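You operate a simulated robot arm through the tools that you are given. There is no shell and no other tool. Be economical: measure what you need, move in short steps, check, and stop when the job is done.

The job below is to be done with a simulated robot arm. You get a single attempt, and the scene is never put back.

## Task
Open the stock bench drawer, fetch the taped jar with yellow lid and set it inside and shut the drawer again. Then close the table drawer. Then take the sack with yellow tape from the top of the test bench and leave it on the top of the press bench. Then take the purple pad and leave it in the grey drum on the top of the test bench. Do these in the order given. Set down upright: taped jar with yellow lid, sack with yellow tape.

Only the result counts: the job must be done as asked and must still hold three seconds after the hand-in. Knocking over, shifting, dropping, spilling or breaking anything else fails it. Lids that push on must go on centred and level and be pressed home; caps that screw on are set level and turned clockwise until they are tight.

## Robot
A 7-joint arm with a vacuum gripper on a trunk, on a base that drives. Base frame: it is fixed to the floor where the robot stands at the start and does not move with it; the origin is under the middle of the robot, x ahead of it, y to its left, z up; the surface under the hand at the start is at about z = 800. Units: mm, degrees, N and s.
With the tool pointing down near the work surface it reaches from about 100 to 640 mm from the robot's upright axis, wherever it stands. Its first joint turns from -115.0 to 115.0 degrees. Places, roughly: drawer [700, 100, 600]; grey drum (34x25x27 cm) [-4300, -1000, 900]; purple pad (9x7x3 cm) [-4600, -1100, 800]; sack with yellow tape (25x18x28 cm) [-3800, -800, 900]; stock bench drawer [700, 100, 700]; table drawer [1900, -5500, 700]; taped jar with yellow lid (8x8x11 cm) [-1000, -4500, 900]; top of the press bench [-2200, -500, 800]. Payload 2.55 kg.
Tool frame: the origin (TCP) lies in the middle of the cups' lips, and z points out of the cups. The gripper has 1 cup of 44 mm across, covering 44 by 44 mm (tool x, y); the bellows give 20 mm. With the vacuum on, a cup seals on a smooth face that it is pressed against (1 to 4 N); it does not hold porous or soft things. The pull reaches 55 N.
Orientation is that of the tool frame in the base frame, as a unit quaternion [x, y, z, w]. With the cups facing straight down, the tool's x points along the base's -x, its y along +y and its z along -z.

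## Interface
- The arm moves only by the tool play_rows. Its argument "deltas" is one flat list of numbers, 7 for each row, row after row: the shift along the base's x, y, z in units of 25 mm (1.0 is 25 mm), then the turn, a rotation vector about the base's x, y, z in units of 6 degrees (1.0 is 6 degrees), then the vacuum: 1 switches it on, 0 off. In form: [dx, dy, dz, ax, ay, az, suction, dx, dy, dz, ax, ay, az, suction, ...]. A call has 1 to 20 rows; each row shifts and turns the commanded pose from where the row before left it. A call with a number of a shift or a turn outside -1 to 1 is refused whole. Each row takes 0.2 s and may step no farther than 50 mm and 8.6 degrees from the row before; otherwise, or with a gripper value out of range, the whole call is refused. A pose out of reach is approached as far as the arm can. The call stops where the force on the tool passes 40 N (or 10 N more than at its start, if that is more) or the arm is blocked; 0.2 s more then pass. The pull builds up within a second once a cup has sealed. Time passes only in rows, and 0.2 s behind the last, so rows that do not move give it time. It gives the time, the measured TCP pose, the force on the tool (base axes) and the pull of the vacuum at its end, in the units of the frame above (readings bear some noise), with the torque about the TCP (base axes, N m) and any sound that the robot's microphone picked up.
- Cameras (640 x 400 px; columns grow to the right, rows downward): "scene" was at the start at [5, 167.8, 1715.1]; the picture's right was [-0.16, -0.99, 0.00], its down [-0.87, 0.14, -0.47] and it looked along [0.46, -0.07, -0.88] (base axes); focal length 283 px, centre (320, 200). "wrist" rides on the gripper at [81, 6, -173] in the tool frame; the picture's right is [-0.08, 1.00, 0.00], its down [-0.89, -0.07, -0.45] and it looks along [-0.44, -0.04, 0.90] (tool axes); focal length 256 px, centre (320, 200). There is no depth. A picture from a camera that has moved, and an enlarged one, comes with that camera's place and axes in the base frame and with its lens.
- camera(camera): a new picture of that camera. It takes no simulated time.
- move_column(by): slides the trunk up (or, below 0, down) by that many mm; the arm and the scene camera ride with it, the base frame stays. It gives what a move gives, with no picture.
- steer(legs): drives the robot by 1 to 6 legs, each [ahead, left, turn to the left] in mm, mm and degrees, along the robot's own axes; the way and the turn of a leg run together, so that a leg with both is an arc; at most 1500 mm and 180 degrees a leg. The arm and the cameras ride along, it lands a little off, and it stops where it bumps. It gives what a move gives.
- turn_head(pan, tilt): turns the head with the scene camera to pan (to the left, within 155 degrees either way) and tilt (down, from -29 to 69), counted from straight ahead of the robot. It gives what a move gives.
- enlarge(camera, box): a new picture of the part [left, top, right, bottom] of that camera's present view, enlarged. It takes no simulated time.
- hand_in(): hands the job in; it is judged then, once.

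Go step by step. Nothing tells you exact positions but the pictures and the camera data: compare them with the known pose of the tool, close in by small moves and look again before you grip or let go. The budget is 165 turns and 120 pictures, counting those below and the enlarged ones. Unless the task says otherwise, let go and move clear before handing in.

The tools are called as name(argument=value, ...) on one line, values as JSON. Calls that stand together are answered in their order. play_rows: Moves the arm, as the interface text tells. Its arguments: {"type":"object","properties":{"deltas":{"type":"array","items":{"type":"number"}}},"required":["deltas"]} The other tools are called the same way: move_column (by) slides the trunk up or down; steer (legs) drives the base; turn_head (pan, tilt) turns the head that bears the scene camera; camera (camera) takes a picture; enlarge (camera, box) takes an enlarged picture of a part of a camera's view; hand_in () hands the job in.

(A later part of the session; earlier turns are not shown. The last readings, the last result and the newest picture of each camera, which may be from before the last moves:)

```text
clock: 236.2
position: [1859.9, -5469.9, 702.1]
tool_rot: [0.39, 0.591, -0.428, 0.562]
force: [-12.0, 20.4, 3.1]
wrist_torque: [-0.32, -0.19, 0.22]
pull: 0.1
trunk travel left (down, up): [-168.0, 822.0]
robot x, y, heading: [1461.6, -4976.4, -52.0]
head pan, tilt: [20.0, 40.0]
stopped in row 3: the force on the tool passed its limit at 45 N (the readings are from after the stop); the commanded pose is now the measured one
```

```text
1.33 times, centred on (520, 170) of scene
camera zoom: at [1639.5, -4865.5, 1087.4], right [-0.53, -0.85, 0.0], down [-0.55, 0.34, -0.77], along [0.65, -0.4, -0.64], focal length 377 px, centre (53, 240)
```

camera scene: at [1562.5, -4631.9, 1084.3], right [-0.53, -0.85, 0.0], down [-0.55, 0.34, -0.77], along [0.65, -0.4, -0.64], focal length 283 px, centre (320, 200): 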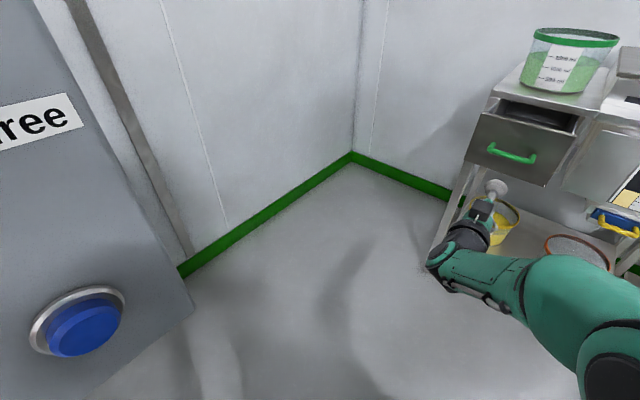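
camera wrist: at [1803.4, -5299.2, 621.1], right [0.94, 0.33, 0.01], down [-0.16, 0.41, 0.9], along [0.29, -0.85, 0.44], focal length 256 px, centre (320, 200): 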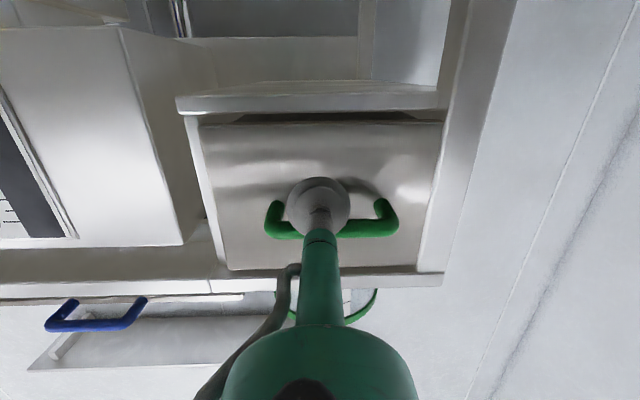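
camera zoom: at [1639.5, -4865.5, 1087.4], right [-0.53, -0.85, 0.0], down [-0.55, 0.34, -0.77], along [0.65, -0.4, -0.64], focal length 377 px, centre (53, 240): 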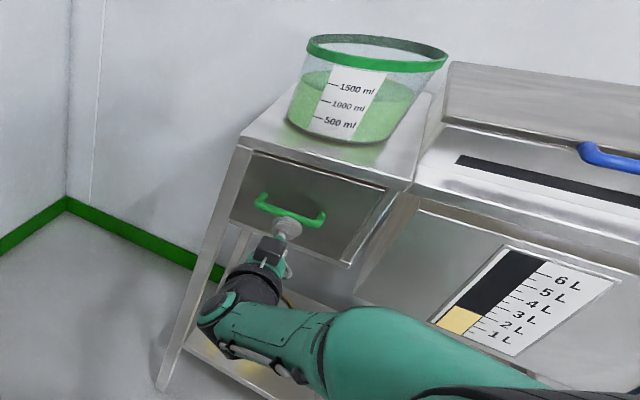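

It stopped at 45 N. I'll back the tool off a bit and check whether the face is flush.

play_rows(deltas=[-0.19, 0.57, 0, 0, 0, 0, 0, -0.3, 0.9, 0, 0, 0, 0, 0, -0.3, 0.9, 0, 0, 0, 0, 0, -0.3, 0.9, 0, 0, 0, 0, 0])

camera(camera="wrist")

enlarge(camera="scene", box=[460, 80, 600, 200])

```text
clock: 237.2
position: [1832.8, -5389.3, 700.2]
tool_rot: [0.391, 0.592, -0.426, 0.561]
force: [-0.4, -0.2, 0.2]
wrist_torque: [0.02, -0.03, 0.02]
pull: 0.0
trunk travel left (down, up): [-168.0, 822.0]
robot x, y, heading: [1464.6, -4980.8, -51.7]
head pan, tilt: [20.0, 40.0]
```

```text
57 pictures are left
camera wrist: at [1778.9, -5225.6, 619.6], right [0.94, 0.33, 0.01], down [-0.15, 0.41, 0.9], along [0.29, -0.85, 0.44], focal length 256 px, centre (320, 200)
```

wrist: 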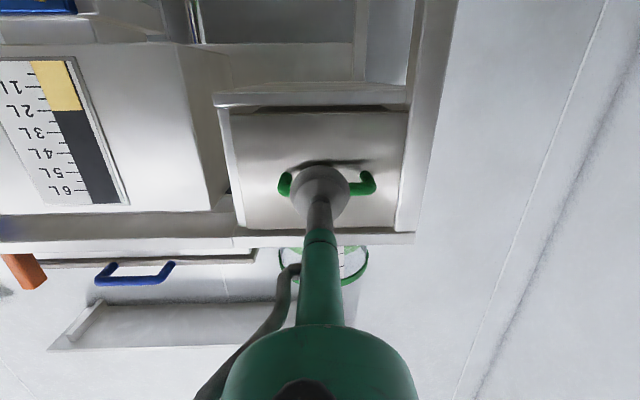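

```text
3.33 times, centred on (530, 140) of scene
camera zoom: at [1641.7, -4868.5, 1087.3], right [-0.53, -0.85, 0.0], down [-0.55, 0.34, -0.77], along [0.65, -0.4, -0.64], focal length 942 px, centre (-380, 400)
```

zoom: 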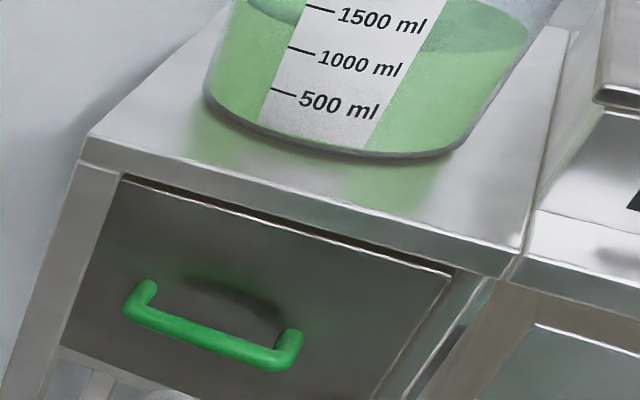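

enlarge(camera="wrist", box=[200, 70, 440, 250])

```text
2.22 times, centred on (320, 160) of wrist
camera zoom: at [1778.9, -5225.6, 619.6], right [0.94, 0.33, 0.01], down [-0.15, 0.41, 0.9], along [0.29, -0.85, 0.44], focal length 569 px, centre (320, 289)
```

zoom: 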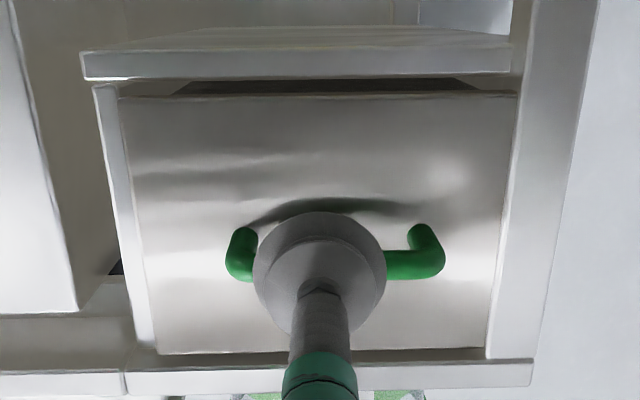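

The face may still stand slightly proud, so I'll push again in finer steps to see whether it goes any further.

play_rows(deltas=[0.3, -0.9, 0, 0, 0, 0, 0, 0.3, -0.9, 0, 0, 0, 0, 0, 0.19, -0.57, 0, 0, 0, 0, 0, 0.04, -0.11, 0, 0, 0, 0, 0, 0.04, -0.11, 0, 0, 0, 0, 0, 0.04, -0.11, 0, 0, 0, 0, 0, 0.04, -0.11, 0, 0, 0, 0, 0, 0.04, -0.11, 0, 0, 0, 0, 0, 0.04, -0.11, 0, 0, 0, 0, 0, 0.04, -0.11, 0, 0, 0, 0, 0, 0.04, -0.11, 0, 0, 0, 0, 0, 0.04, -0.11, 0, 0, 0, 0, 0, 0.04, -0.11, 0, 0, 0, 0, 0, 0.04, -0.11, 0, 0, 0, 0, 0])

```text
clock: 239.8
position: [1863.0, -5467.8, 700.9]
tool_rot: [0.388, 0.593, -0.426, 0.562]
force: [-7.5, 20.8, 1.3]
wrist_torque: [-0.42, -0.21, 0.06]
pull: 0.0
trunk travel left (down, up): [-168.0, 822.0]
robot x, y, heading: [1466.0, -4982.5, -51.6]
head pan, tilt: [20.0, 40.0]
stopped in row 13: the force on the tool passed its limit at 43 N (the readings are from after the stop); the commanded pose is now the measured one
```

It stops at the same place again, so that is the hard stop. I'll back away, raise the trunk and check from above.

play_rows(deltas=[-0.19, 0.57, 0, 0, 0, 0, 0, -0.3, 0.9, 0, 0, 0, 0, 0])

steer(legs=[[-230, 30, 0], [-150, -100, 0]])

move_column(by=400)

move_column(by=250)

enlarge(camera="scene", box=[320, 120, 560, 320])

```text
clock: 240.4
position: [1851.1, -5435.2, 697.4]
tool_rot: [0.39, 0.594, -0.427, 0.559]
force: [0.0, -0.2, 0.8]
wrist_torque: [-0.02, 0.0, 0.01]
pull: 0.1
trunk travel left (down, up): [-168.0, 822.0]
robot x, y, heading: [1465.2, -4981.7, -51.8]
head pan, tilt: [20.0, 40.0]
```

```text
clock: 243.3
position: [1562.3, -5180.5, 698.2]
tool_rot: [0.389, 0.595, -0.425, 0.561]
force: [-0.6, -0.4, -0.2]
wrist_torque: [-0.02, -0.03, 0.02]
pull: 0.1
trunk travel left (down, up): [-168.0, 822.0]
robot x, y, heading: [1175.6, -4725.4, -51.5]
head pan, tilt: [20.0, 40.0]
```

```text
clock: 247.1
position: [1561.6, -5180.4, 1099.4]
tool_rot: [0.389, 0.594, -0.425, 0.561]
force: [-0.1, 0.0, 0.1]
wrist_torque: [-0.02, 0.01, 0.02]
pull: 0.0
trunk travel left (down, up): [-568.0, 422.0]
robot x, y, heading: [1174.8, -4724.7, -51.2]
head pan, tilt: [20.0, 40.0]
```

```text
clock: 249.7
position: [1561.2, -5180.3, 1347.9]
tool_rot: [0.388, 0.595, -0.425, 0.561]
force: [-0.3, -0.2, -0.3]
wrist_torque: [-0.02, -0.02, 0.0]
pull: 0.2
trunk travel left (down, up): [-818.0, 172.0]
robot x, y, heading: [1176.4, -4725.8, -51.3]
head pan, tilt: [20.0, 40.0]
```

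```text
2.00 times, centred on (440, 220) of scene
camera zoom: at [1350.5, -4613.2, 1737.3], right [-0.52, -0.85, 0.0], down [-0.55, 0.34, -0.77], along [0.65, -0.4, -0.64], focal length 565 px, centre (80, 160)
```

zoom: 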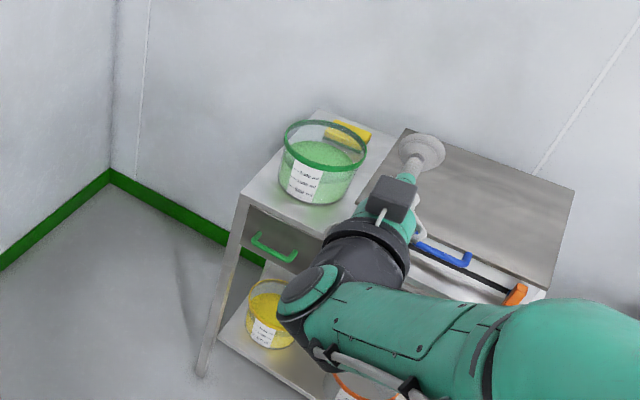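

The table drawer is shut. I'll point the tool down again and drive back up the aisle toward the press and test benches.

play_rows(deltas=[0, 0, -0.5, 0, 0, 0.8, 0, 0, 0, -0.5, 0, 0, 0.8, 0, 0, 0, -0.5, 0, 0, 0.8, 0, 0, 0, -0.5, 0, 0, 0.8, 0, -0.5, 0.6, -1, 0.788, 0.616, 0, 0, -0.5, 0.6, -1, 0.788, 0.616, 0, 0, -0.5, 0.6, -1, 0.788, 0.616, 0, 0, -0.5, 0.6, -1, 0.788, 0.616, 0, 0, 0, 0, -1, 0.788, 0.616, 0, 0, 0, 0, -1, 0.788, 0.616, 0, 0, 0, 0, -1, 0.788, 0.616, 0, 0, 0, 0, -1, 0.788, 0.616, 0, 0, 0, 0, -1, 0.788, 0.616, 0, 0, 0, 0, -1, 0.788, 0.616, 0, 0, 0, 0, -1, 0.788, 0.616, 0, 0, 0, 0, -1, 0.788, 0.616, 0, 0, 0, 0, -1, 0.788, 0.616, 0, 0, 0, 0, -1, 0.788, 0.616, 0, 0, 0, 0, 0, 0.788, 0.616, 0, 0])

steer(legs=[[0, 0, 141.3], [0, 1100, 0], [1400, 0, 0], [1400, 0, 0], [500, 200, 0]])

```text
clock: 253.7
position: [1511.0, -5120.0, 947.9]
tool_rot: [0.408, 0.913, 0.011, -0.002]
force: [-0.1, -0.4, -0.3]
wrist_torque: [0.02, -0.01, -0.01]
pull: 0.0
trunk travel left (down, up): [-818.0, 172.0]
robot x, y, heading: [1178.7, -4725.7, -51.8]
head pan, tilt: [20.0, 40.0]
```

```text
clock: 257.2
position: [1661.0, -4550.8, 945.9]
tool_rot: [-0.18, 0.984, 0.005, -0.008]
force: [3.2, -5.9, 1.3]
wrist_torque: [0.88, 0.24, -0.29]
pull: 0.0
trunk travel left (down, up): [-818.0, 172.0]
robot x, y, heading: [1176.2, -4727.9, 19.1]
head pan, tilt: [20.0, 40.0]
stopped in leg 1: the force on the tool passed its limit at 107 N (the readings are from after the stop); the commanded pose is now the measured one
```

I swung the arm into the control panel, which was my mistake. I'll turn back and inspect it.

steer(legs=[[0, 0, -30]])

turn_head(pan=35, tilt=30)

camera(camera="scene")

```text
clock: 259.1
position: [1683.4, -4817.0, 947.7]
tool_rot: [0.081, 0.997, 0.006, -0.006]
force: [0.2, 0.3, 0.1]
wrist_torque: [-0.01, -0.02, 0.0]
pull: 0.0
trunk travel left (down, up): [-818.0, 172.0]
robot x, y, heading: [1175.9, -4727.3, -11.1]
head pan, tilt: [20.0, 40.0]
```

```text
clock: 259.8
position: [1682.7, -4817.1, 947.2]
tool_rot: [0.08, 0.997, 0.007, -0.006]
force: [0.1, -0.5, 0.6]
wrist_torque: [0.0, 0.04, 0.01]
pull: 0.1
trunk travel left (down, up): [-818.0, 172.0]
robot x, y, heading: [1178.6, -4728.6, -11.0]
head pan, tilt: [35.0, 30.0]
```

```text
53 pictures are left
camera scene: at [1234.3, -4504.1, 1752.6], right [0.41, -0.91, 0.0], down [-0.46, -0.2, -0.87], along [0.79, 0.35, -0.5], focal length 283 px, centre (320, 200)
```

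scene: 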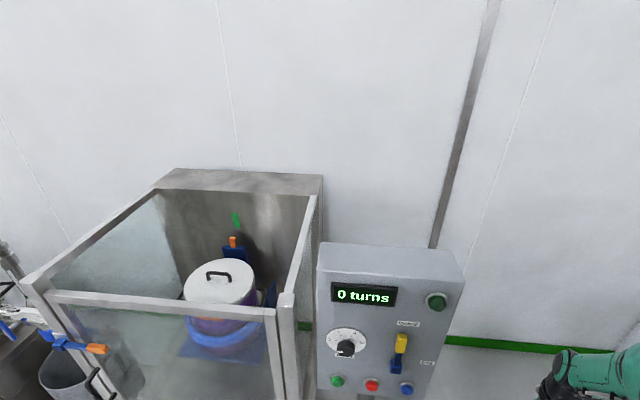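

The panel looks unchanged, still reading "0 turns". I'll back well clear before turning.

steer(legs=[[-900, 0, 0], [0, 0, 101], [150, 300, 0], [1450, 0, 0], [1450, 0, 0]])

turn_head(pan=80, tilt=20)

camera(camera="scene")

```text
clock: 284.2
position: [-4.5, -1003.7, 947.6]
tool_rot: [0.713, -0.702, 0.0, 0.009]
force: [0.0, -0.2, 0.8]
wrist_torque: [-0.03, -0.02, 0.0]
pull: 0.0
trunk travel left (down, up): [-818.0, 172.0]
robot x, y, heading: [-6.6, -1521.6, 89.2]
head pan, tilt: [35.0, 30.0]
```

```text
clock: 285.3
position: [-3.1, -1004.1, 946.4]
tool_rot: [0.713, -0.702, 0.0, 0.008]
force: [1.0, 0.5, 0.1]
wrist_torque: [-0.03, 0.02, -0.04]
pull: 0.0
trunk travel left (down, up): [-818.0, 172.0]
robot x, y, heading: [-2.1, -1522.1, 89.1]
head pan, tilt: [80.0, 20.0]
```

```text
52 pictures are left
camera scene: at [-271.8, -1559.2, 1768.7], right [0.19, 0.98, 0.0], down [0.34, -0.06, -0.94], along [-0.92, 0.18, -0.34], focal length 283 px, centre (320, 200)
```

scene: 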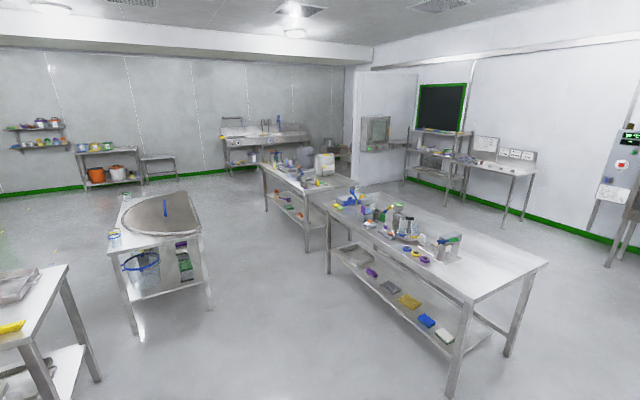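

enlarge(camera="scene", box=[250, 130, 410, 260])

enlarge(camera="scene", box=[310, 170, 560, 390])

```text
3.08 times, centred on (330, 195) of scene
camera zoom: at [-271.8, -1559.2, 1768.7], right [0.19, 0.98, 0.0], down [0.34, -0.06, -0.94], along [-0.92, 0.18, -0.34], focal length 869 px, centre (289, 215)
```

zoom: 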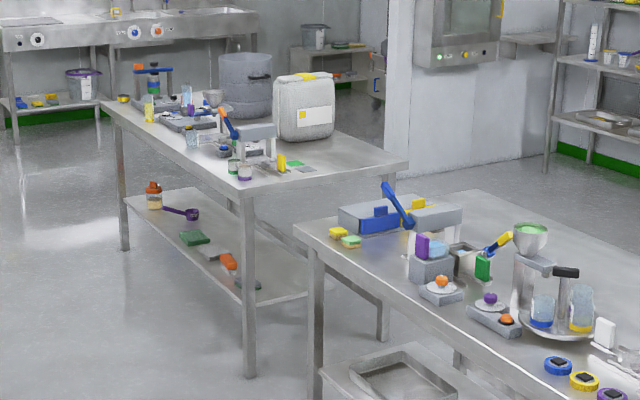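

```text
1.82 times, centred on (435, 280) of scene
camera zoom: at [-271.8, -1559.2, 1768.7], right [0.19, 0.98, 0.0], down [0.34, -0.06, -0.94], along [-0.92, 0.18, -0.34], focal length 514 px, centre (111, 54)
```

zoom: 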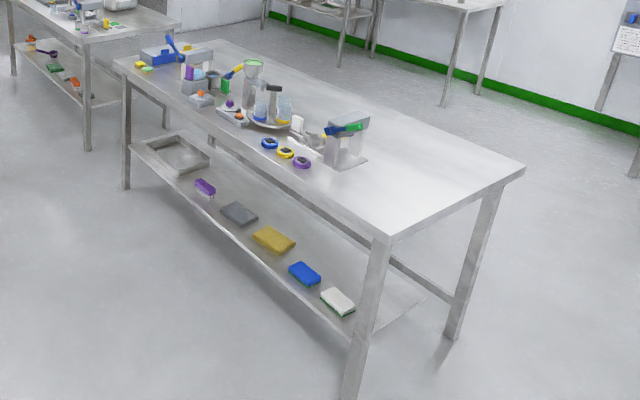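

The sack stands in the back half of the test bench, best reached from its north side. I'll drive around the press bench's east end to that side.

steer(legs=[[1300, 500, 0], [950, 700, 0], [0, 1300, 0], [0, 0, -161], [0, -1350, 0]])

turn_head(pan=-25, tilt=40)

camera(camera="scene")

```text
clock: 316.9
position: [-3587.1, -141.7, 946.8]
tool_rot: [0.581, 0.814, 0.008, -0.001]
force: [0.4, -0.6, 0.0]
wrist_torque: [0.01, -0.02, 0.01]
pull: 0.0
trunk travel left (down, up): [-818.0, 172.0]
robot x, y, heading: [-3748.9, 350.6, -72.6]
head pan, tilt: [80.0, 20.0]
```

```text
clock: 318.7
position: [-3587.1, -140.9, 946.1]
tool_rot: [0.581, 0.814, 0.01, -0.001]
force: [0.2, -0.7, -0.3]
wrist_torque: [-0.02, -0.02, 0.0]
pull: 0.1
trunk travel left (down, up): [-818.0, 172.0]
robot x, y, heading: [-3746.0, 345.6, -72.7]
head pan, tilt: [-25.0, 40.0]
```

```text
49 pictures are left
camera scene: at [-3606.1, 375.2, 1737.3], right [-0.99, 0.13, 0.0], down [0.09, 0.64, -0.77], along [-0.1, -0.76, -0.64], focal length 283 px, centre (320, 200)
```

scene: 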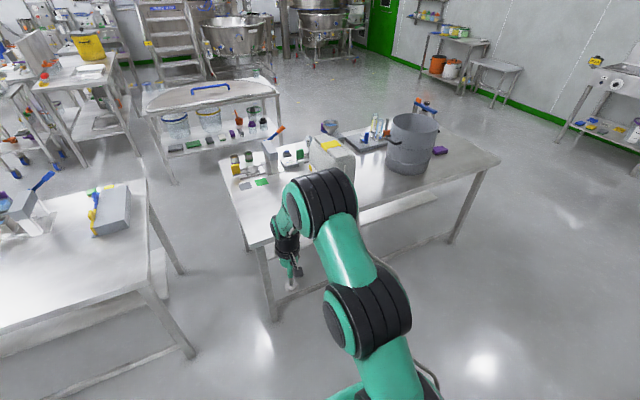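

enlarge(camera="scene", box=[220, 90, 500, 260])

```text
2.29 times, centred on (360, 175) of scene
camera zoom: at [-3606.1, 375.2, 1737.3], right [-0.99, 0.13, 0.0], down [0.09, 0.64, -0.77], along [-0.1, -0.76, -0.64], focal length 646 px, centre (229, 257)
```

zoom: 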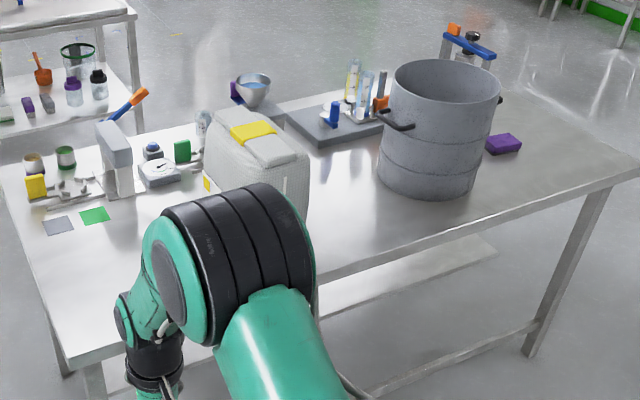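

The sack top has yellow tape and a pale patch near (-3811, -805, 1080). I'll raise everything first and then line up in front of it.

move_column(by=165)

play_rows(deltas=[0, 0, 1, 0, 0, 0, 0, 0, 0, 1, 0, 0, 0, 0, 0, 0, 1, 0, 0, 0, 0])

steer(legs=[[0, -404, 0.8], [330, 0, 0]])

turn_head(pan=0, tilt=50)

camera(camera="scene")

camera(camera="wrist")

```text
clock: 320.6
position: [-3587.4, -141.6, 1111.6]
tool_rot: [0.58, 0.814, 0.009, -0.002]
force: [-0.2, 0.4, -0.9]
wrist_torque: [-0.01, 0.0, -0.01]
pull: 0.1
trunk travel left (down, up): [-983.0, 7.0]
robot x, y, heading: [-3742.3, 349.5, -72.5]
head pan, tilt: [-25.0, 40.0]
```

```text
clock: 321.4
position: [-3586.4, -140.8, 1185.8]
tool_rot: [0.581, 0.814, 0.009, -0.001]
force: [-0.3, 0.0, -0.2]
wrist_torque: [0.0, -0.03, 0.02]
pull: 0.1
trunk travel left (down, up): [-983.0, 7.0]
robot x, y, heading: [-3744.6, 350.4, -72.7]
head pan, tilt: [-25.0, 40.0]
```

```text
clock: 325.7
position: [-3860.1, -579.3, 1186.7]
tool_rot: [0.574, 0.819, 0.009, -0.002]
force: [-1.1, -0.3, -0.1]
wrist_torque: [-0.01, 0.0, -0.01]
pull: 0.1
trunk travel left (down, up): [-983.0, 7.0]
robot x, y, heading: [-4029.2, -89.2, -71.8]
head pan, tilt: [-25.0, 40.0]
```

```text
clock: 326.6
position: [-3860.2, -578.6, 1186.3]
tool_rot: [0.575, 0.818, 0.009, -0.002]
force: [0.6, -0.6, -0.6]
wrist_torque: [-0.02, 0.04, -0.01]
pull: 0.1
trunk travel left (down, up): [-983.0, 7.0]
robot x, y, heading: [-4024.6, -88.0, -71.7]
head pan, tilt: [0.0, 50.0]
```

```text
47 pictures are left
camera scene: at [-3853.5, -50.0, 1888.2], right [-0.95, -0.31, 0.0], down [-0.24, 0.73, -0.64], along [0.2, -0.61, -0.77], focal length 283 px, centre (320, 200)
```

scene: 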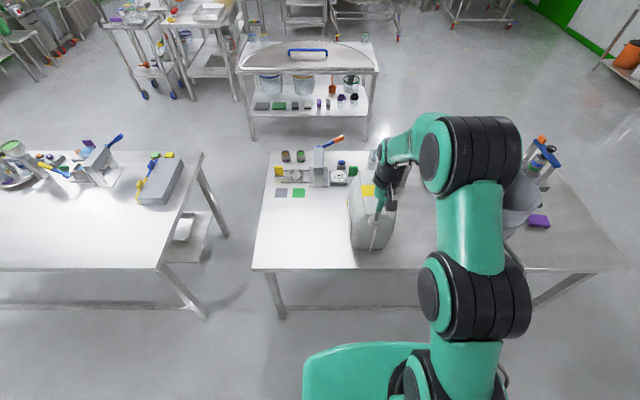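

```text
46 pictures are left
camera wrist: at [-3881.0, -502.3, 1359.0], right [0.96, 0.27, 0.01], down [0.23, -0.87, 0.43], along [0.13, -0.42, -0.9], focal length 256 px, centre (320, 200)
```

wrist: 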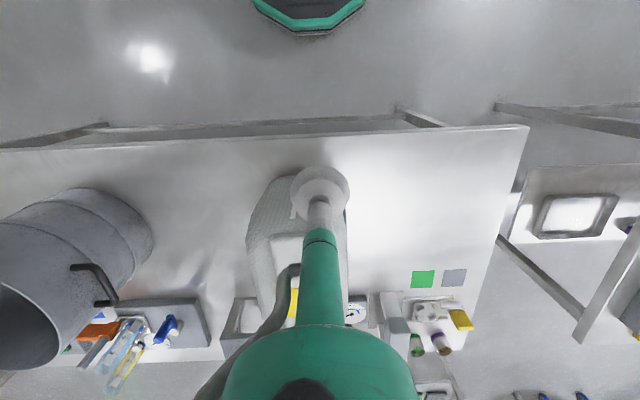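

enlarge(camera="scene", box=[320, 160, 420, 260])

enlarge(camera="wrist", box=[220, 160, 380, 320])

```text
4.00 times, centred on (370, 210) of scene
camera zoom: at [-3853.5, -50.0, 1888.2], right [-0.95, -0.31, 0.0], down [-0.24, 0.73, -0.64], along [0.2, -0.61, -0.77], focal length 1130 px, centre (120, 160)
```

zoom: 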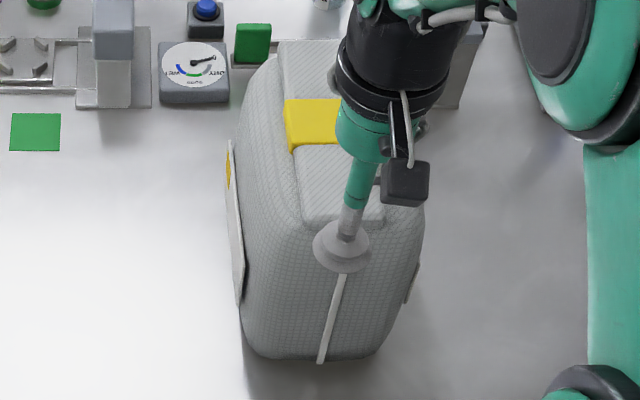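

```text
2.50 times, centred on (300, 240) of wrist
camera zoom: at [-3881.0, -502.3, 1359.0], right [0.96, 0.27, 0.01], down [0.23, -0.87, 0.43], along [0.13, -0.42, -0.9], focal length 640 px, centre (370, 100)
```

zoom: 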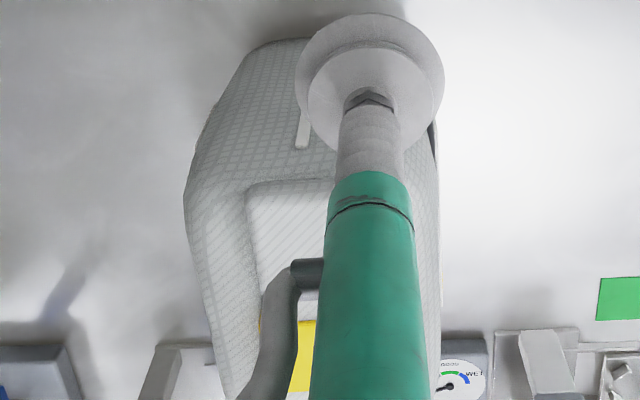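

The tape across the fold, near (-3818, -793, 1085), is the smooth spot to grip. I'll drive in over it.

steer(legs=[[185, -25, 0]])

camera(camera="wrist")

enlarge(camera="scene", box=[300, 200, 440, 320])

```text
clock: 328.1
position: [-3826.4, -760.5, 1185.9]
tool_rot: [0.574, 0.819, 0.009, -0.002]
force: [-0.3, 0.4, -0.1]
wrist_torque: [0.03, -0.03, -0.01]
pull: 0.1
trunk travel left (down, up): [-983.0, 7.0]
robot x, y, heading: [-3994.7, -272.2, -71.8]
head pan, tilt: [0.0, 50.0]
```

```text
43 pictures are left
camera wrist: at [-3847.0, -685.2, 1359.0], right [0.96, 0.27, 0.01], down [0.23, -0.87, 0.43], along [0.13, -0.42, -0.9], focal length 256 px, centre (320, 200)
```

wrist: 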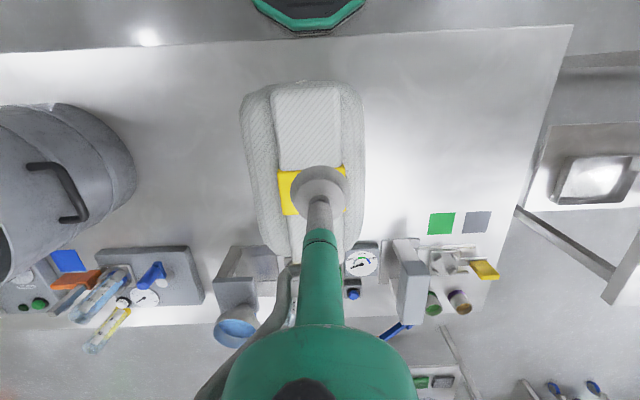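

```text
3.33 times, centred on (370, 260) of scene
camera zoom: at [-3819.5, -232.8, 1888.2], right [-0.95, -0.31, 0.0], down [-0.24, 0.73, -0.64], along [0.2, -0.61, -0.77], focal length 942 px, centre (153, 0)
```

zoom: 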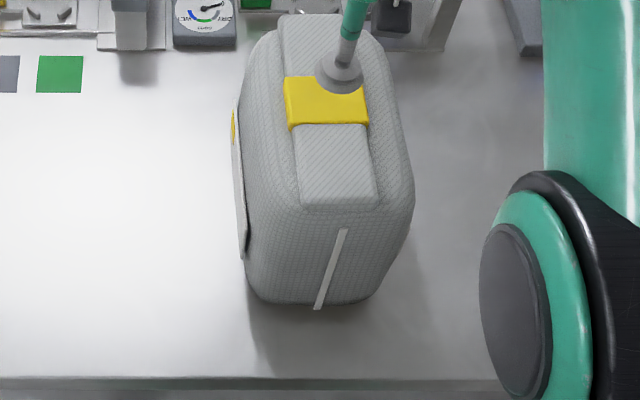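

play_rows(deltas=[0.1, -0.84, 0, 0, 0, 0, 0, 0.14, -0.84, 0, 0, 0, 0, 0, 0, 0, -0.8, 0, 0, 0, 0, 0, 0, -0.8, 0, 0, 0, 0, 0, 0, -0.8, 0, 0, 0, 0])

enlarge(camera="wrist", box=[220, 100, 420, 260])

enlarge(camera="scene", box=[320, 190, 420, 270])

```text
clock: 329.3
position: [-3819.2, -803.8, 1124.9]
tool_rot: [0.575, 0.818, 0.009, -0.002]
force: [1.2, -0.5, -0.2]
wrist_torque: [0.03, 0.01, 0.01]
pull: 0.1
trunk travel left (down, up): [-983.0, 7.0]
robot x, y, heading: [-3994.2, -274.3, -71.9]
head pan, tilt: [0.0, 50.0]
```

```text
2.50 times, centred on (320, 180) of wrist
camera zoom: at [-3840.8, -728.4, 1298.7], right [0.96, 0.27, 0.01], down [0.23, -0.87, 0.43], along [0.12, -0.41, -0.9], focal length 640 px, centre (320, 250)
```

zoom: 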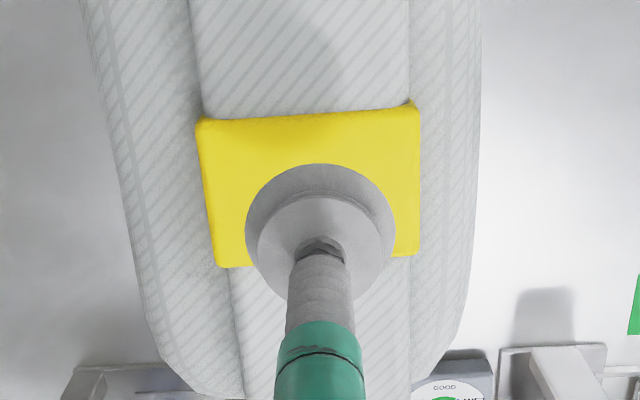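

```text
5.00 times, centred on (370, 230) of scene
camera zoom: at [-3819.2, -234.0, 1888.2], right [-0.95, -0.31, 0.0], down [-0.24, 0.73, -0.64], along [0.2, -0.61, -0.77], focal length 1413 px, centre (70, 50)
```

zoom: 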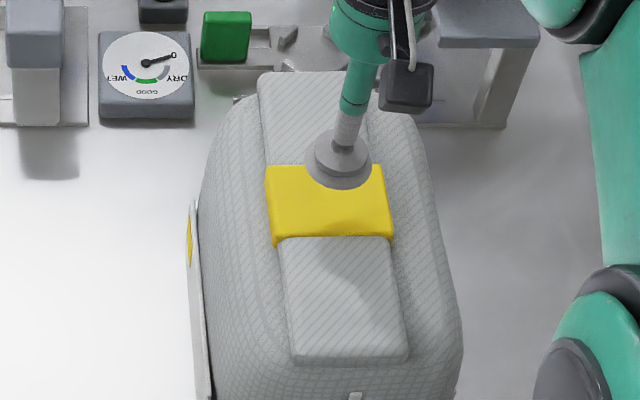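

The cup is centred over the tape. I'll descend with the vacuum on.

play_rows(deltas=[-0.04, 0, -0.8, 0, 0, 0, 1, 0, 0, -0.3, 0, 0, 0, 1, 0, 0, -0.2, 0, 0, 0, 1, 0, 0, -0.2, 0, 0, 0, 1])

```text
clock: 330.3
position: [-3821.2, -804.1, 1088.4]
tool_rot: [0.574, 0.819, 0.009, -0.002]
force: [0.3, -0.9, -1.2]
wrist_torque: [0.01, 0.0, 0.02]
pull: 0.1
trunk travel left (down, up): [-983.0, 7.0]
robot x, y, heading: [-3995.2, -271.3, -71.9]
head pan, tilt: [0.0, 50.0]
```

play_rows(deltas=[0, 0, -0.16, 0, 0, 0, 1, 0, 0, -0.16, 0, 0, 0, 1, 0, 0, -0.16, 0, 0, 0, 1])

```text
clock: 331.1
position: [-3822.5, -800.3, 1074.5]
tool_rot: [0.575, 0.818, 0.01, -0.004]
force: [-0.6, 2.9, 0.0]
wrist_torque: [-0.07, 0.31, -0.16]
pull: 55.2
trunk travel left (down, up): [-983.0, 7.0]
robot x, y, heading: [-3993.9, -270.8, -71.7]
head pan, tilt: [0.0, 50.0]
```

Sealed. I'll lift slowly.

play_rows(deltas=[0, 0, 0.3, 0, 0, 0, 1, 0, 0, 0.4, 0, 0, 0, 1, 0, 0, 0.4, 0, 0, 0, 1, 0, 0, 0.5, 0, 0, 0, 1, 0, 0, 0.5, 0, 0, 0, 1, 0, 0, 0, 0, 0, 0, 1])

camera(camera="scene")

```text
clock: 332.5
position: [-3821.8, -804.6, 1127.4]
tool_rot: [0.574, 0.819, 0.01, -0.003]
force: [-0.9, -0.3, -19.4]
wrist_torque: [0.21, -0.08, -0.01]
pull: 55.4
trunk travel left (down, up): [-983.0, 7.0]
robot x, y, heading: [-3993.2, -272.6, -71.9]
head pan, tilt: [0.0, 50.0]
```

```text
39 pictures are left
camera scene: at [-3818.5, -236.0, 1888.1], right [-0.95, -0.31, 0.0], down [-0.24, 0.73, -0.64], along [0.2, -0.61, -0.77], focal length 283 px, centre (320, 200)
```

scene: 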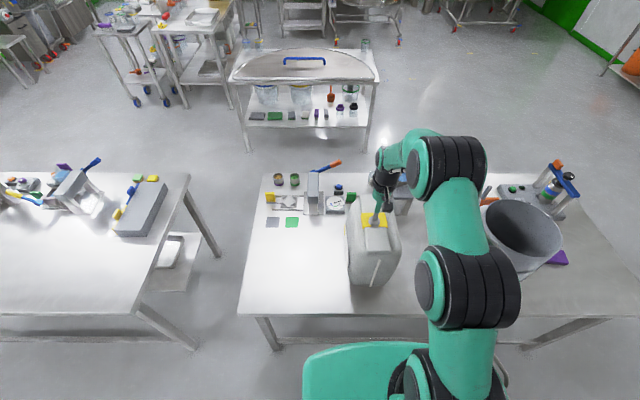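

Lifted at about 2 kg. I'll back out straight, strafe east to the press bench's free end, then look.

steer(legs=[[-450, 0, 0], [0, 1200, 0], [0, 1050, 0]])

camera(camera="scene")

```text
clock: 345.9
position: [-1815.9, 335.8, 1128.5]
tool_rot: [0.574, 0.819, 0.009, -0.003]
force: [0.1, -1.1, -18.5]
wrist_torque: [0.21, -0.05, -0.01]
pull: 54.7
trunk travel left (down, up): [-983.0, 7.0]
robot x, y, heading: [-1986.5, 865.9, -71.8]
head pan, tilt: [0.0, 50.0]
```

```text
38 pictures are left
camera scene: at [-1813.6, 904.9, 1888.1], right [-0.95, -0.31, 0.0], down [-0.24, 0.73, -0.64], along [0.2, -0.61, -0.77], focal length 283 px, centre (320, 200)
```

scene: 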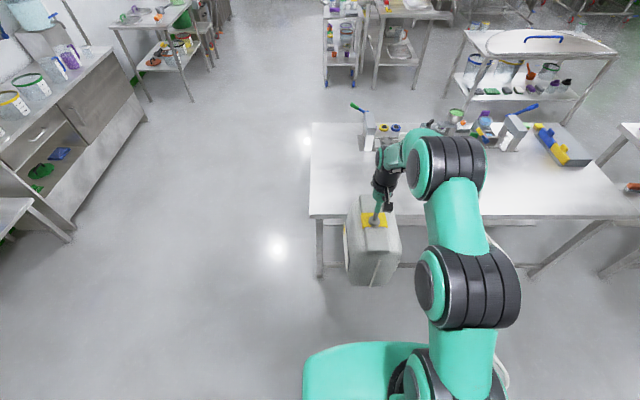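

The free east end of the press bench is straight ahead. I'll lift a touch more and drive in 500 mm.

play_rows(deltas=[0, 0, 0.4, 0, 0, 0, 1, 0, 0, 0.4, 0, 0, 0, 1])

steer(legs=[[150, 0, 0]])

enlarge(camera="scene", box=[290, 130, 450, 330])

```text
clock: 346.5
position: [-1816.6, 338.3, 1146.2]
tool_rot: [0.574, 0.819, 0.01, -0.004]
force: [0.7, 0.1, -18.8]
wrist_torque: [0.2, -0.05, -0.04]
pull: 54.9
trunk travel left (down, up): [-983.0, 7.0]
robot x, y, heading: [-1987.9, 871.1, -71.9]
head pan, tilt: [0.0, 50.0]
```

```text
clock: 347.9
position: [-1770.4, 197.2, 1145.8]
tool_rot: [0.575, 0.818, 0.009, -0.003]
force: [-0.7, 0.7, -19.0]
wrist_torque: [0.23, -0.06, -0.01]
pull: 55.3
trunk travel left (down, up): [-983.0, 7.0]
robot x, y, heading: [-1943.9, 725.4, -71.7]
head pan, tilt: [0.0, 50.0]
```

```text
2.00 times, centred on (370, 230) of scene
camera zoom: at [-1767.5, 764.5, 1888.1], right [-0.95, -0.31, 0.0], down [-0.24, 0.73, -0.64], along [0.2, -0.61, -0.77], focal length 565 px, centre (220, 140)
```

zoom: 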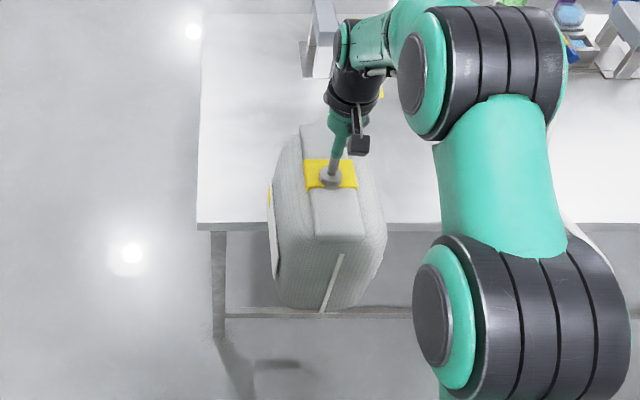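

steer(legs=[[345, 0, 0]])

camera(camera="scene")

camera(camera="wrist")

```text
clock: 350.1
position: [-1662.3, -130.2, 1147.2]
tool_rot: [0.574, 0.819, 0.01, -0.004]
force: [0.5, 0.4, -17.4]
wrist_torque: [0.17, -0.07, 0.01]
pull: 54.8
trunk travel left (down, up): [-983.0, 7.0]
robot x, y, heading: [-1838.8, 397.7, -71.9]
head pan, tilt: [0.0, 50.0]
```

```text
36 pictures are left
camera scene: at [-1660.3, 437.3, 1888.1], right [-0.95, -0.31, 0.0], down [-0.24, 0.73, -0.64], along [0.2, -0.61, -0.77], focal length 283 px, centre (320, 200)
```

scene: 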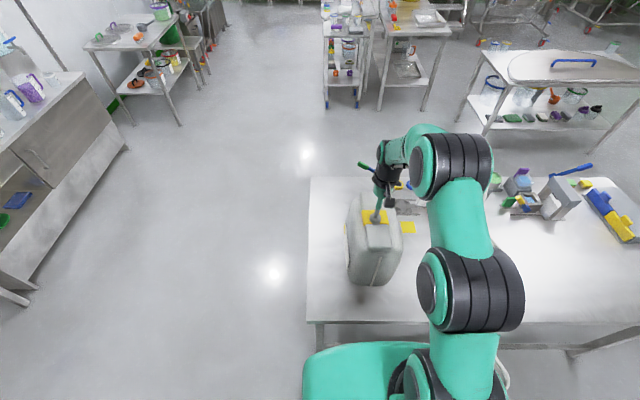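

```text
35 pictures are left
camera wrist: at [-1683.5, -54.8, 1320.0], right [0.96, 0.27, 0.01], down [0.24, -0.87, 0.43], along [0.12, -0.41, -0.9], focal length 256 px, centre (320, 200)
```

wrist: 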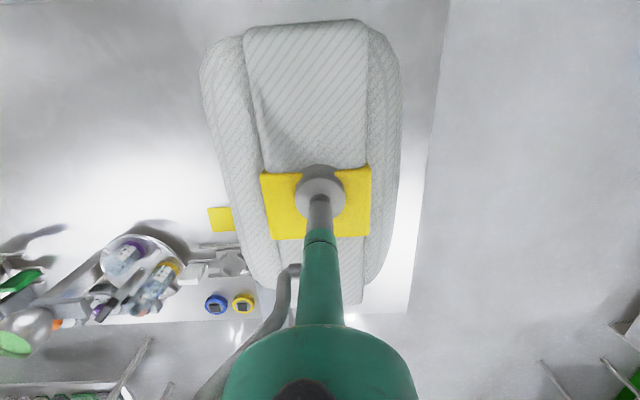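

The spot is clear: about 150 mm from the end edge and over 100 mm from the press. I'll lower the sack.

play_rows(deltas=[0, 0, -0.5, 0, 0, 0, 1, 0, 0, -0.6, 0, 0, 0, 1, 0, 0, -0.5, 0, 0, 0, 1, 0, 0, -0.2, 0, 0, 0, 1, 0, 0, -0.2, 0, 0, 0, 1])

play_rows(deltas=[0, 0, -0.2, 0, 0, 0, 1, 0, 0, -0.2, 0, 0, 0, 1])

```text
clock: 351.4
position: [-1662.5, -129.2, 1095.1]
tool_rot: [0.574, 0.819, 0.011, -0.005]
force: [0.8, 0.3, -19.2]
wrist_torque: [0.16, -0.09, 0.01]
pull: 54.9
trunk travel left (down, up): [-983.0, 7.0]
robot x, y, heading: [-1838.0, 402.6, -71.7]
head pan, tilt: [0.0, 50.0]
```

```text
clock: 351.9
position: [-1663.4, -129.6, 1086.6]
tool_rot: [0.574, 0.819, 0.01, -0.005]
force: [0.0, -0.2, -19.2]
wrist_torque: [0.2, -0.09, -0.02]
pull: 54.8
trunk travel left (down, up): [-983.0, 7.0]
robot x, y, heading: [-1835.4, 402.7, -71.8]
head pan, tilt: [0.0, 50.0]
```

play_rows(deltas=[0, 0, -0.16, 0, 0, 0, 1, 0, 0, -0.16, 0, 0, 0, 1])

play_rows(deltas=[0, 0, -0.08, 0, 0, 0, 1, 0, 0, 0, 0, 0, 0, 1])

```text
clock: 352.6
position: [-1662.9, -129.4, 1079.7]
tool_rot: [0.574, 0.819, 0.009, -0.003]
force: [1.3, 1.2, -14.1]
wrist_torque: [-0.01, -0.03, 0.0]
pull: 55.0
trunk travel left (down, up): [-983.0, 7.0]
robot x, y, heading: [-1837.5, 397.3, -72.0]
head pan, tilt: [0.0, 50.0]
```

```text
clock: 353.1
position: [-1661.5, -128.4, 1078.6]
tool_rot: [0.574, 0.819, 0.009, -0.003]
force: [1.8, 4.3, -2.5]
wrist_torque: [-0.16, 0.05, -0.02]
pull: 54.7
trunk travel left (down, up): [-983.0, 7.0]
robot x, y, heading: [-1833.8, 400.2, -71.7]
head pan, tilt: [0.0, 50.0]
```

It is down, with the weight transferred to the bench. I'll press a touch more, release and rise.

play_rows(deltas=[0, 0, -0.06, 0, 0, 0, 1, 0, 0, 0, 0, 0, 0, 0, 0, 0, 0, 0, 0, 0, 0, 0, 0, 0, 0, 0, 0, 0, 0, 0, 0, 0, 0, 0, 0, 0, 0, 0.2, 0, 0, 0, 0, 0, 0, 0.4, 0, 0, 0, 0, 0, 0, 0.8, 0, 0, 0, 0, 0, 0, 0.8, 0, 0, 0, 0, 0, 0, 0.8, 0, 0, 0, 0, 0, 0, 0.8, 0, 0, 0, 0])

camera(camera="scene")

```text
clock: 355.6
position: [-1661.8, -128.0, 1171.1]
tool_rot: [0.574, 0.819, 0.01, -0.003]
force: [-0.2, 0.4, 0.3]
wrist_torque: [0.0, 0.01, -0.02]
pull: 0.1
trunk travel left (down, up): [-983.0, 7.0]
robot x, y, heading: [-1835.5, 394.9, -71.8]
head pan, tilt: [0.0, 50.0]
```

```text
34 pictures are left
camera scene: at [-1661.0, 439.8, 1888.1], right [-0.95, -0.31, 0.0], down [-0.24, 0.73, -0.64], along [0.2, -0.61, -0.77], focal length 283 px, centre (320, 200)
```

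scene: 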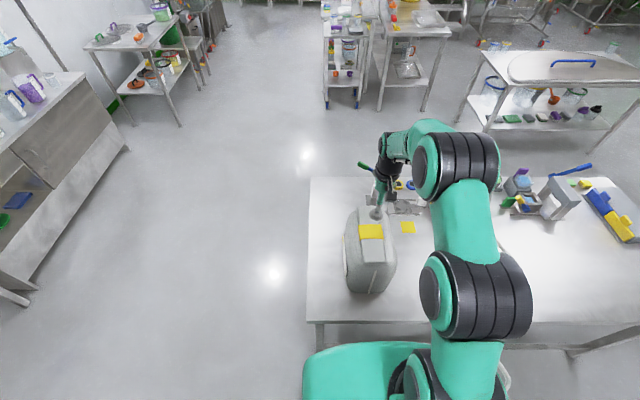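

The sack stands upright on the press bench. Next is the purple pad, so I'll back off and strafe west to the far end of the test bench.

steer(legs=[[-450, 0, 0], [0, -1450, 0], [0, -1450, 0]])

turn_head(pan=0, tilt=45)

camera(camera="scene")

```text
clock: 371.8
position: [-4548.5, -591.3, 1170.0]
tool_rot: [0.574, 0.818, 0.01, -0.003]
force: [-0.5, 0.3, -0.6]
wrist_torque: [-0.02, -0.01, 0.01]
pull: 0.0
trunk travel left (down, up): [-983.0, 7.0]
robot x, y, heading: [-4719.3, -63.6, -71.9]
head pan, tilt: [0.0, 50.0]
```

```text
clock: 372.5
position: [-4548.3, -590.8, 1170.9]
tool_rot: [0.574, 0.819, 0.01, -0.004]
force: [0.8, 0.1, -0.5]
wrist_torque: [0.01, 0.02, 0.03]
pull: 0.1
trunk travel left (down, up): [-983.0, 7.0]
robot x, y, heading: [-4723.1, -64.4, -71.7]
head pan, tilt: [0.0, 45.0]
```

```text
33 pictures are left
camera scene: at [-4544.7, -28.5, 1895.1], right [-0.95, -0.31, 0.0], down [-0.22, 0.67, -0.71], along [0.22, -0.67, -0.71], focal length 283 px, centre (320, 200)
```

scene: 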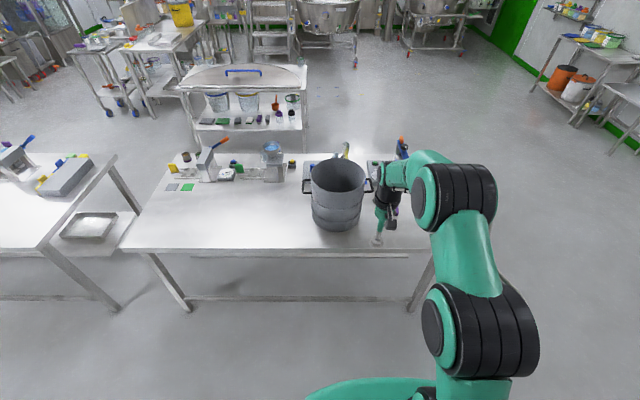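

enlarge(camera="scene", box=[280, 120, 460, 270])

camera(camera="wrist")

```text
2.67 times, centred on (370, 195) of scene
camera zoom: at [-4544.7, -28.5, 1895.1], right [-0.95, -0.31, 0.0], down [-0.22, 0.67, -0.71], along [0.22, -0.67, -0.71], focal length 754 px, centre (187, 213)
```

zoom: 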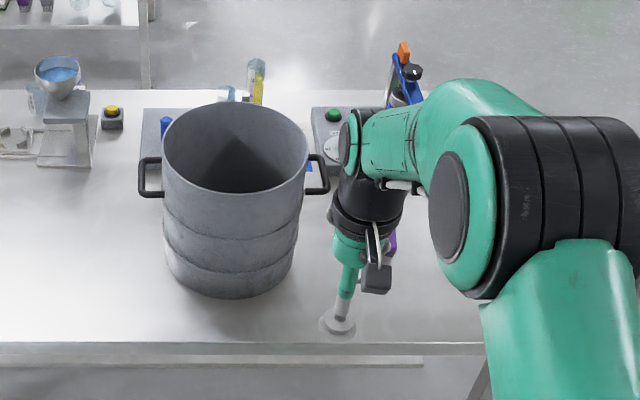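

```text
31 pictures are left
camera wrist: at [-4569.4, -516.9, 1344.0], right [0.96, 0.27, 0.01], down [0.23, -0.87, 0.43], along [0.12, -0.41, -0.9], focal length 256 px, centre (320, 200)
```

wrist: 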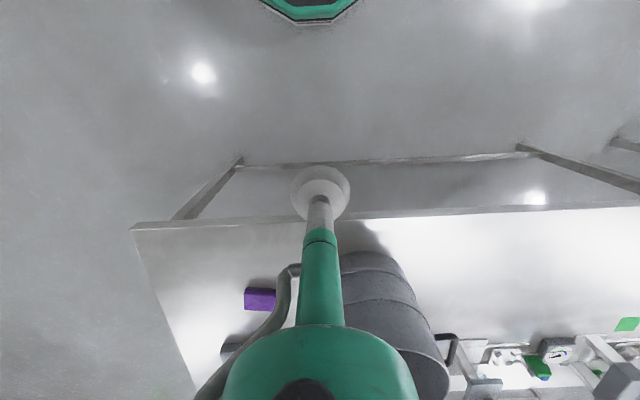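

The pad lies just west of the drum, near (-4579, -1090). I'll shift right and drive in.

steer(legs=[[0, -185, 0], [430, 0, 0]])

camera(camera="wrist")

enlarge(camera="scene", box=[240, 160, 440, 320])

```text
clock: 376.2
position: [-4586.3, -1059.7, 1171.4]
tool_rot: [0.572, 0.82, 0.01, -0.003]
force: [0.9, 0.2, 0.0]
wrist_torque: [-0.01, -0.04, -0.01]
pull: 0.1
trunk travel left (down, up): [-983.0, 7.0]
robot x, y, heading: [-4760.8, -535.2, -71.3]
head pan, tilt: [0.0, 45.0]
```

```text
30 pictures are left
camera wrist: at [-4607.1, -984.7, 1344.1], right [0.96, 0.27, 0.01], down [0.24, -0.87, 0.43], along [0.13, -0.41, -0.9], focal length 256 px, centre (320, 200)
```

wrist: 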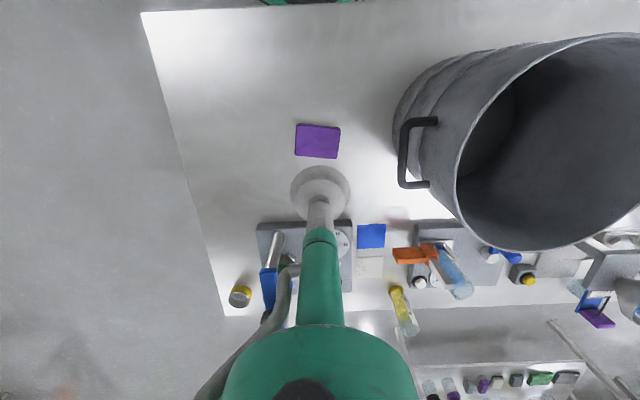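

```text
2.50 times, centred on (340, 240) of scene
camera zoom: at [-4584.9, -496.0, 1895.1], right [-0.95, -0.32, 0.0], down [-0.22, 0.67, -0.71], along [0.22, -0.67, -0.71], focal length 706 px, centre (270, 100)
```

zoom: 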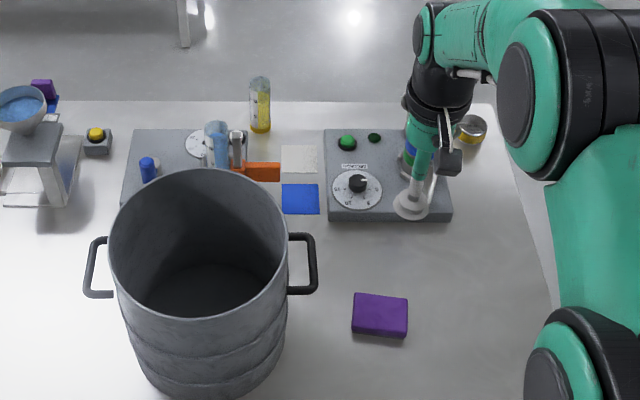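

play_rows(deltas=[0.22, -0.64, 0, 0, 0, 0, 0, 0.22, -0.64, 0, 0, 0, 0, 0])

move_column(by=-165)

play_rows(deltas=[0, 0, -1, 0, 0, 0, 0, 0, 0, -1, 0, 0, 0, 0, 0, 0, -1, 0, 0, 0, 0, 0, 0, -1, 0, 0, 0, 0])

enlarge(camera="wrist", box=[220, 100, 420, 260])

camera(camera="scene")

```text
clock: 376.8
position: [-4575.0, -1094.1, 1169.5]
tool_rot: [0.572, 0.82, 0.01, -0.004]
force: [-0.2, -0.5, 0.5]
wrist_torque: [0.05, 0.0, -0.02]
pull: 0.0
trunk travel left (down, up): [-983.0, 7.0]
robot x, y, heading: [-4760.6, -532.5, -71.4]
head pan, tilt: [0.0, 45.0]
```

```text
clock: 378.7
position: [-4573.6, -1092.3, 1005.8]
tool_rot: [0.572, 0.82, 0.01, -0.003]
force: [-0.3, -0.7, 0.1]
wrist_torque: [-0.02, -0.02, 0.0]
pull: 0.0
trunk travel left (down, up): [-818.0, 172.0]
robot x, y, heading: [-4758.5, -532.9, -71.5]
head pan, tilt: [0.0, 45.0]
```

```text
clock: 379.7
position: [-4574.9, -1091.7, 904.8]
tool_rot: [0.572, 0.82, 0.01, -0.004]
force: [0.3, 0.4, -0.3]
wrist_torque: [0.04, 0.0, -0.01]
pull: 0.0
trunk travel left (down, up): [-818.0, 172.0]
robot x, y, heading: [-4763.3, -531.8, -71.7]
head pan, tilt: [0.0, 45.0]
```

```text
2.50 times, centred on (320, 180) of wrist
camera zoom: at [-4596.1, -1017.0, 1078.8], right [0.96, 0.27, 0.01], down [0.24, -0.87, 0.43], along [0.13, -0.41, -0.9], focal length 640 px, centre (320, 250)
```

zoom: 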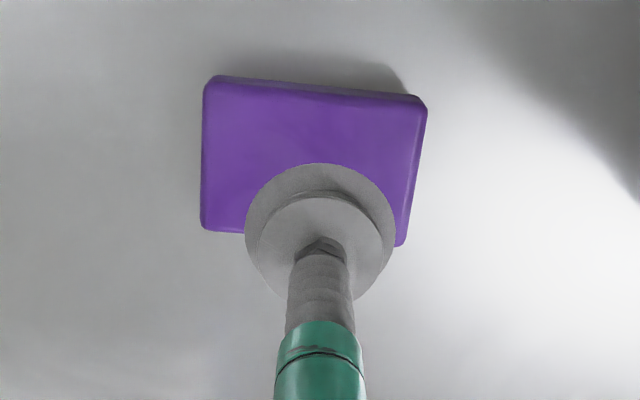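

```text
27 pictures are left
camera scene: at [-4584.7, -496.7, 1730.1], right [-0.95, -0.32, 0.0], down [-0.22, 0.67, -0.71], along [0.22, -0.67, -0.71], focal length 283 px, centre (320, 200)
```

scene: 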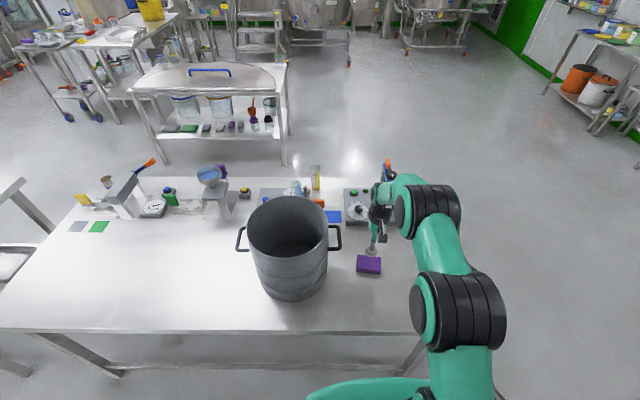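

The cup is centred over the pad. I'll descend with the vacuum on.

play_rows(deltas=[0, 0, -0.9, 0, 0, 0, 1, 0, 0, -0.9, 0, 0, 0, 1, 0, 0, -0.5, 0, 0, 0, 1, 0, 0, -0.3, 0, 0, 0, 1, 0, 0, -0.2, 0, 0, 0, 1])

play_rows(deltas=[0, 0, -0.16, 0, 0, 0, 1, 0, 0, -0.16, 0, 0, 0, 1, 0, 0, -0.1, 0, 0, 0, 1])

```text
clock: 380.9
position: [-4574.3, -1091.5, 835.1]
tool_rot: [0.572, 0.82, 0.01, -0.003]
force: [0.2, -1.9, -0.5]
wrist_torque: [0.03, 0.02, 0.0]
pull: 54.5
trunk travel left (down, up): [-818.0, 172.0]
robot x, y, heading: [-4757.2, -531.1, -71.3]
head pan, tilt: [0.0, 45.0]
```

```text
clock: 381.7
position: [-4573.8, -1092.7, 828.8]
tool_rot: [0.572, 0.82, 0.007, -0.001]
force: [-0.3, 5.4, 20.3]
wrist_torque: [-0.65, 0.42, -0.06]
pull: 54.3
trunk travel left (down, up): [-818.0, 172.0]
robot x, y, heading: [-4758.2, -528.6, -71.7]
head pan, tilt: [0.0, 45.0]
```

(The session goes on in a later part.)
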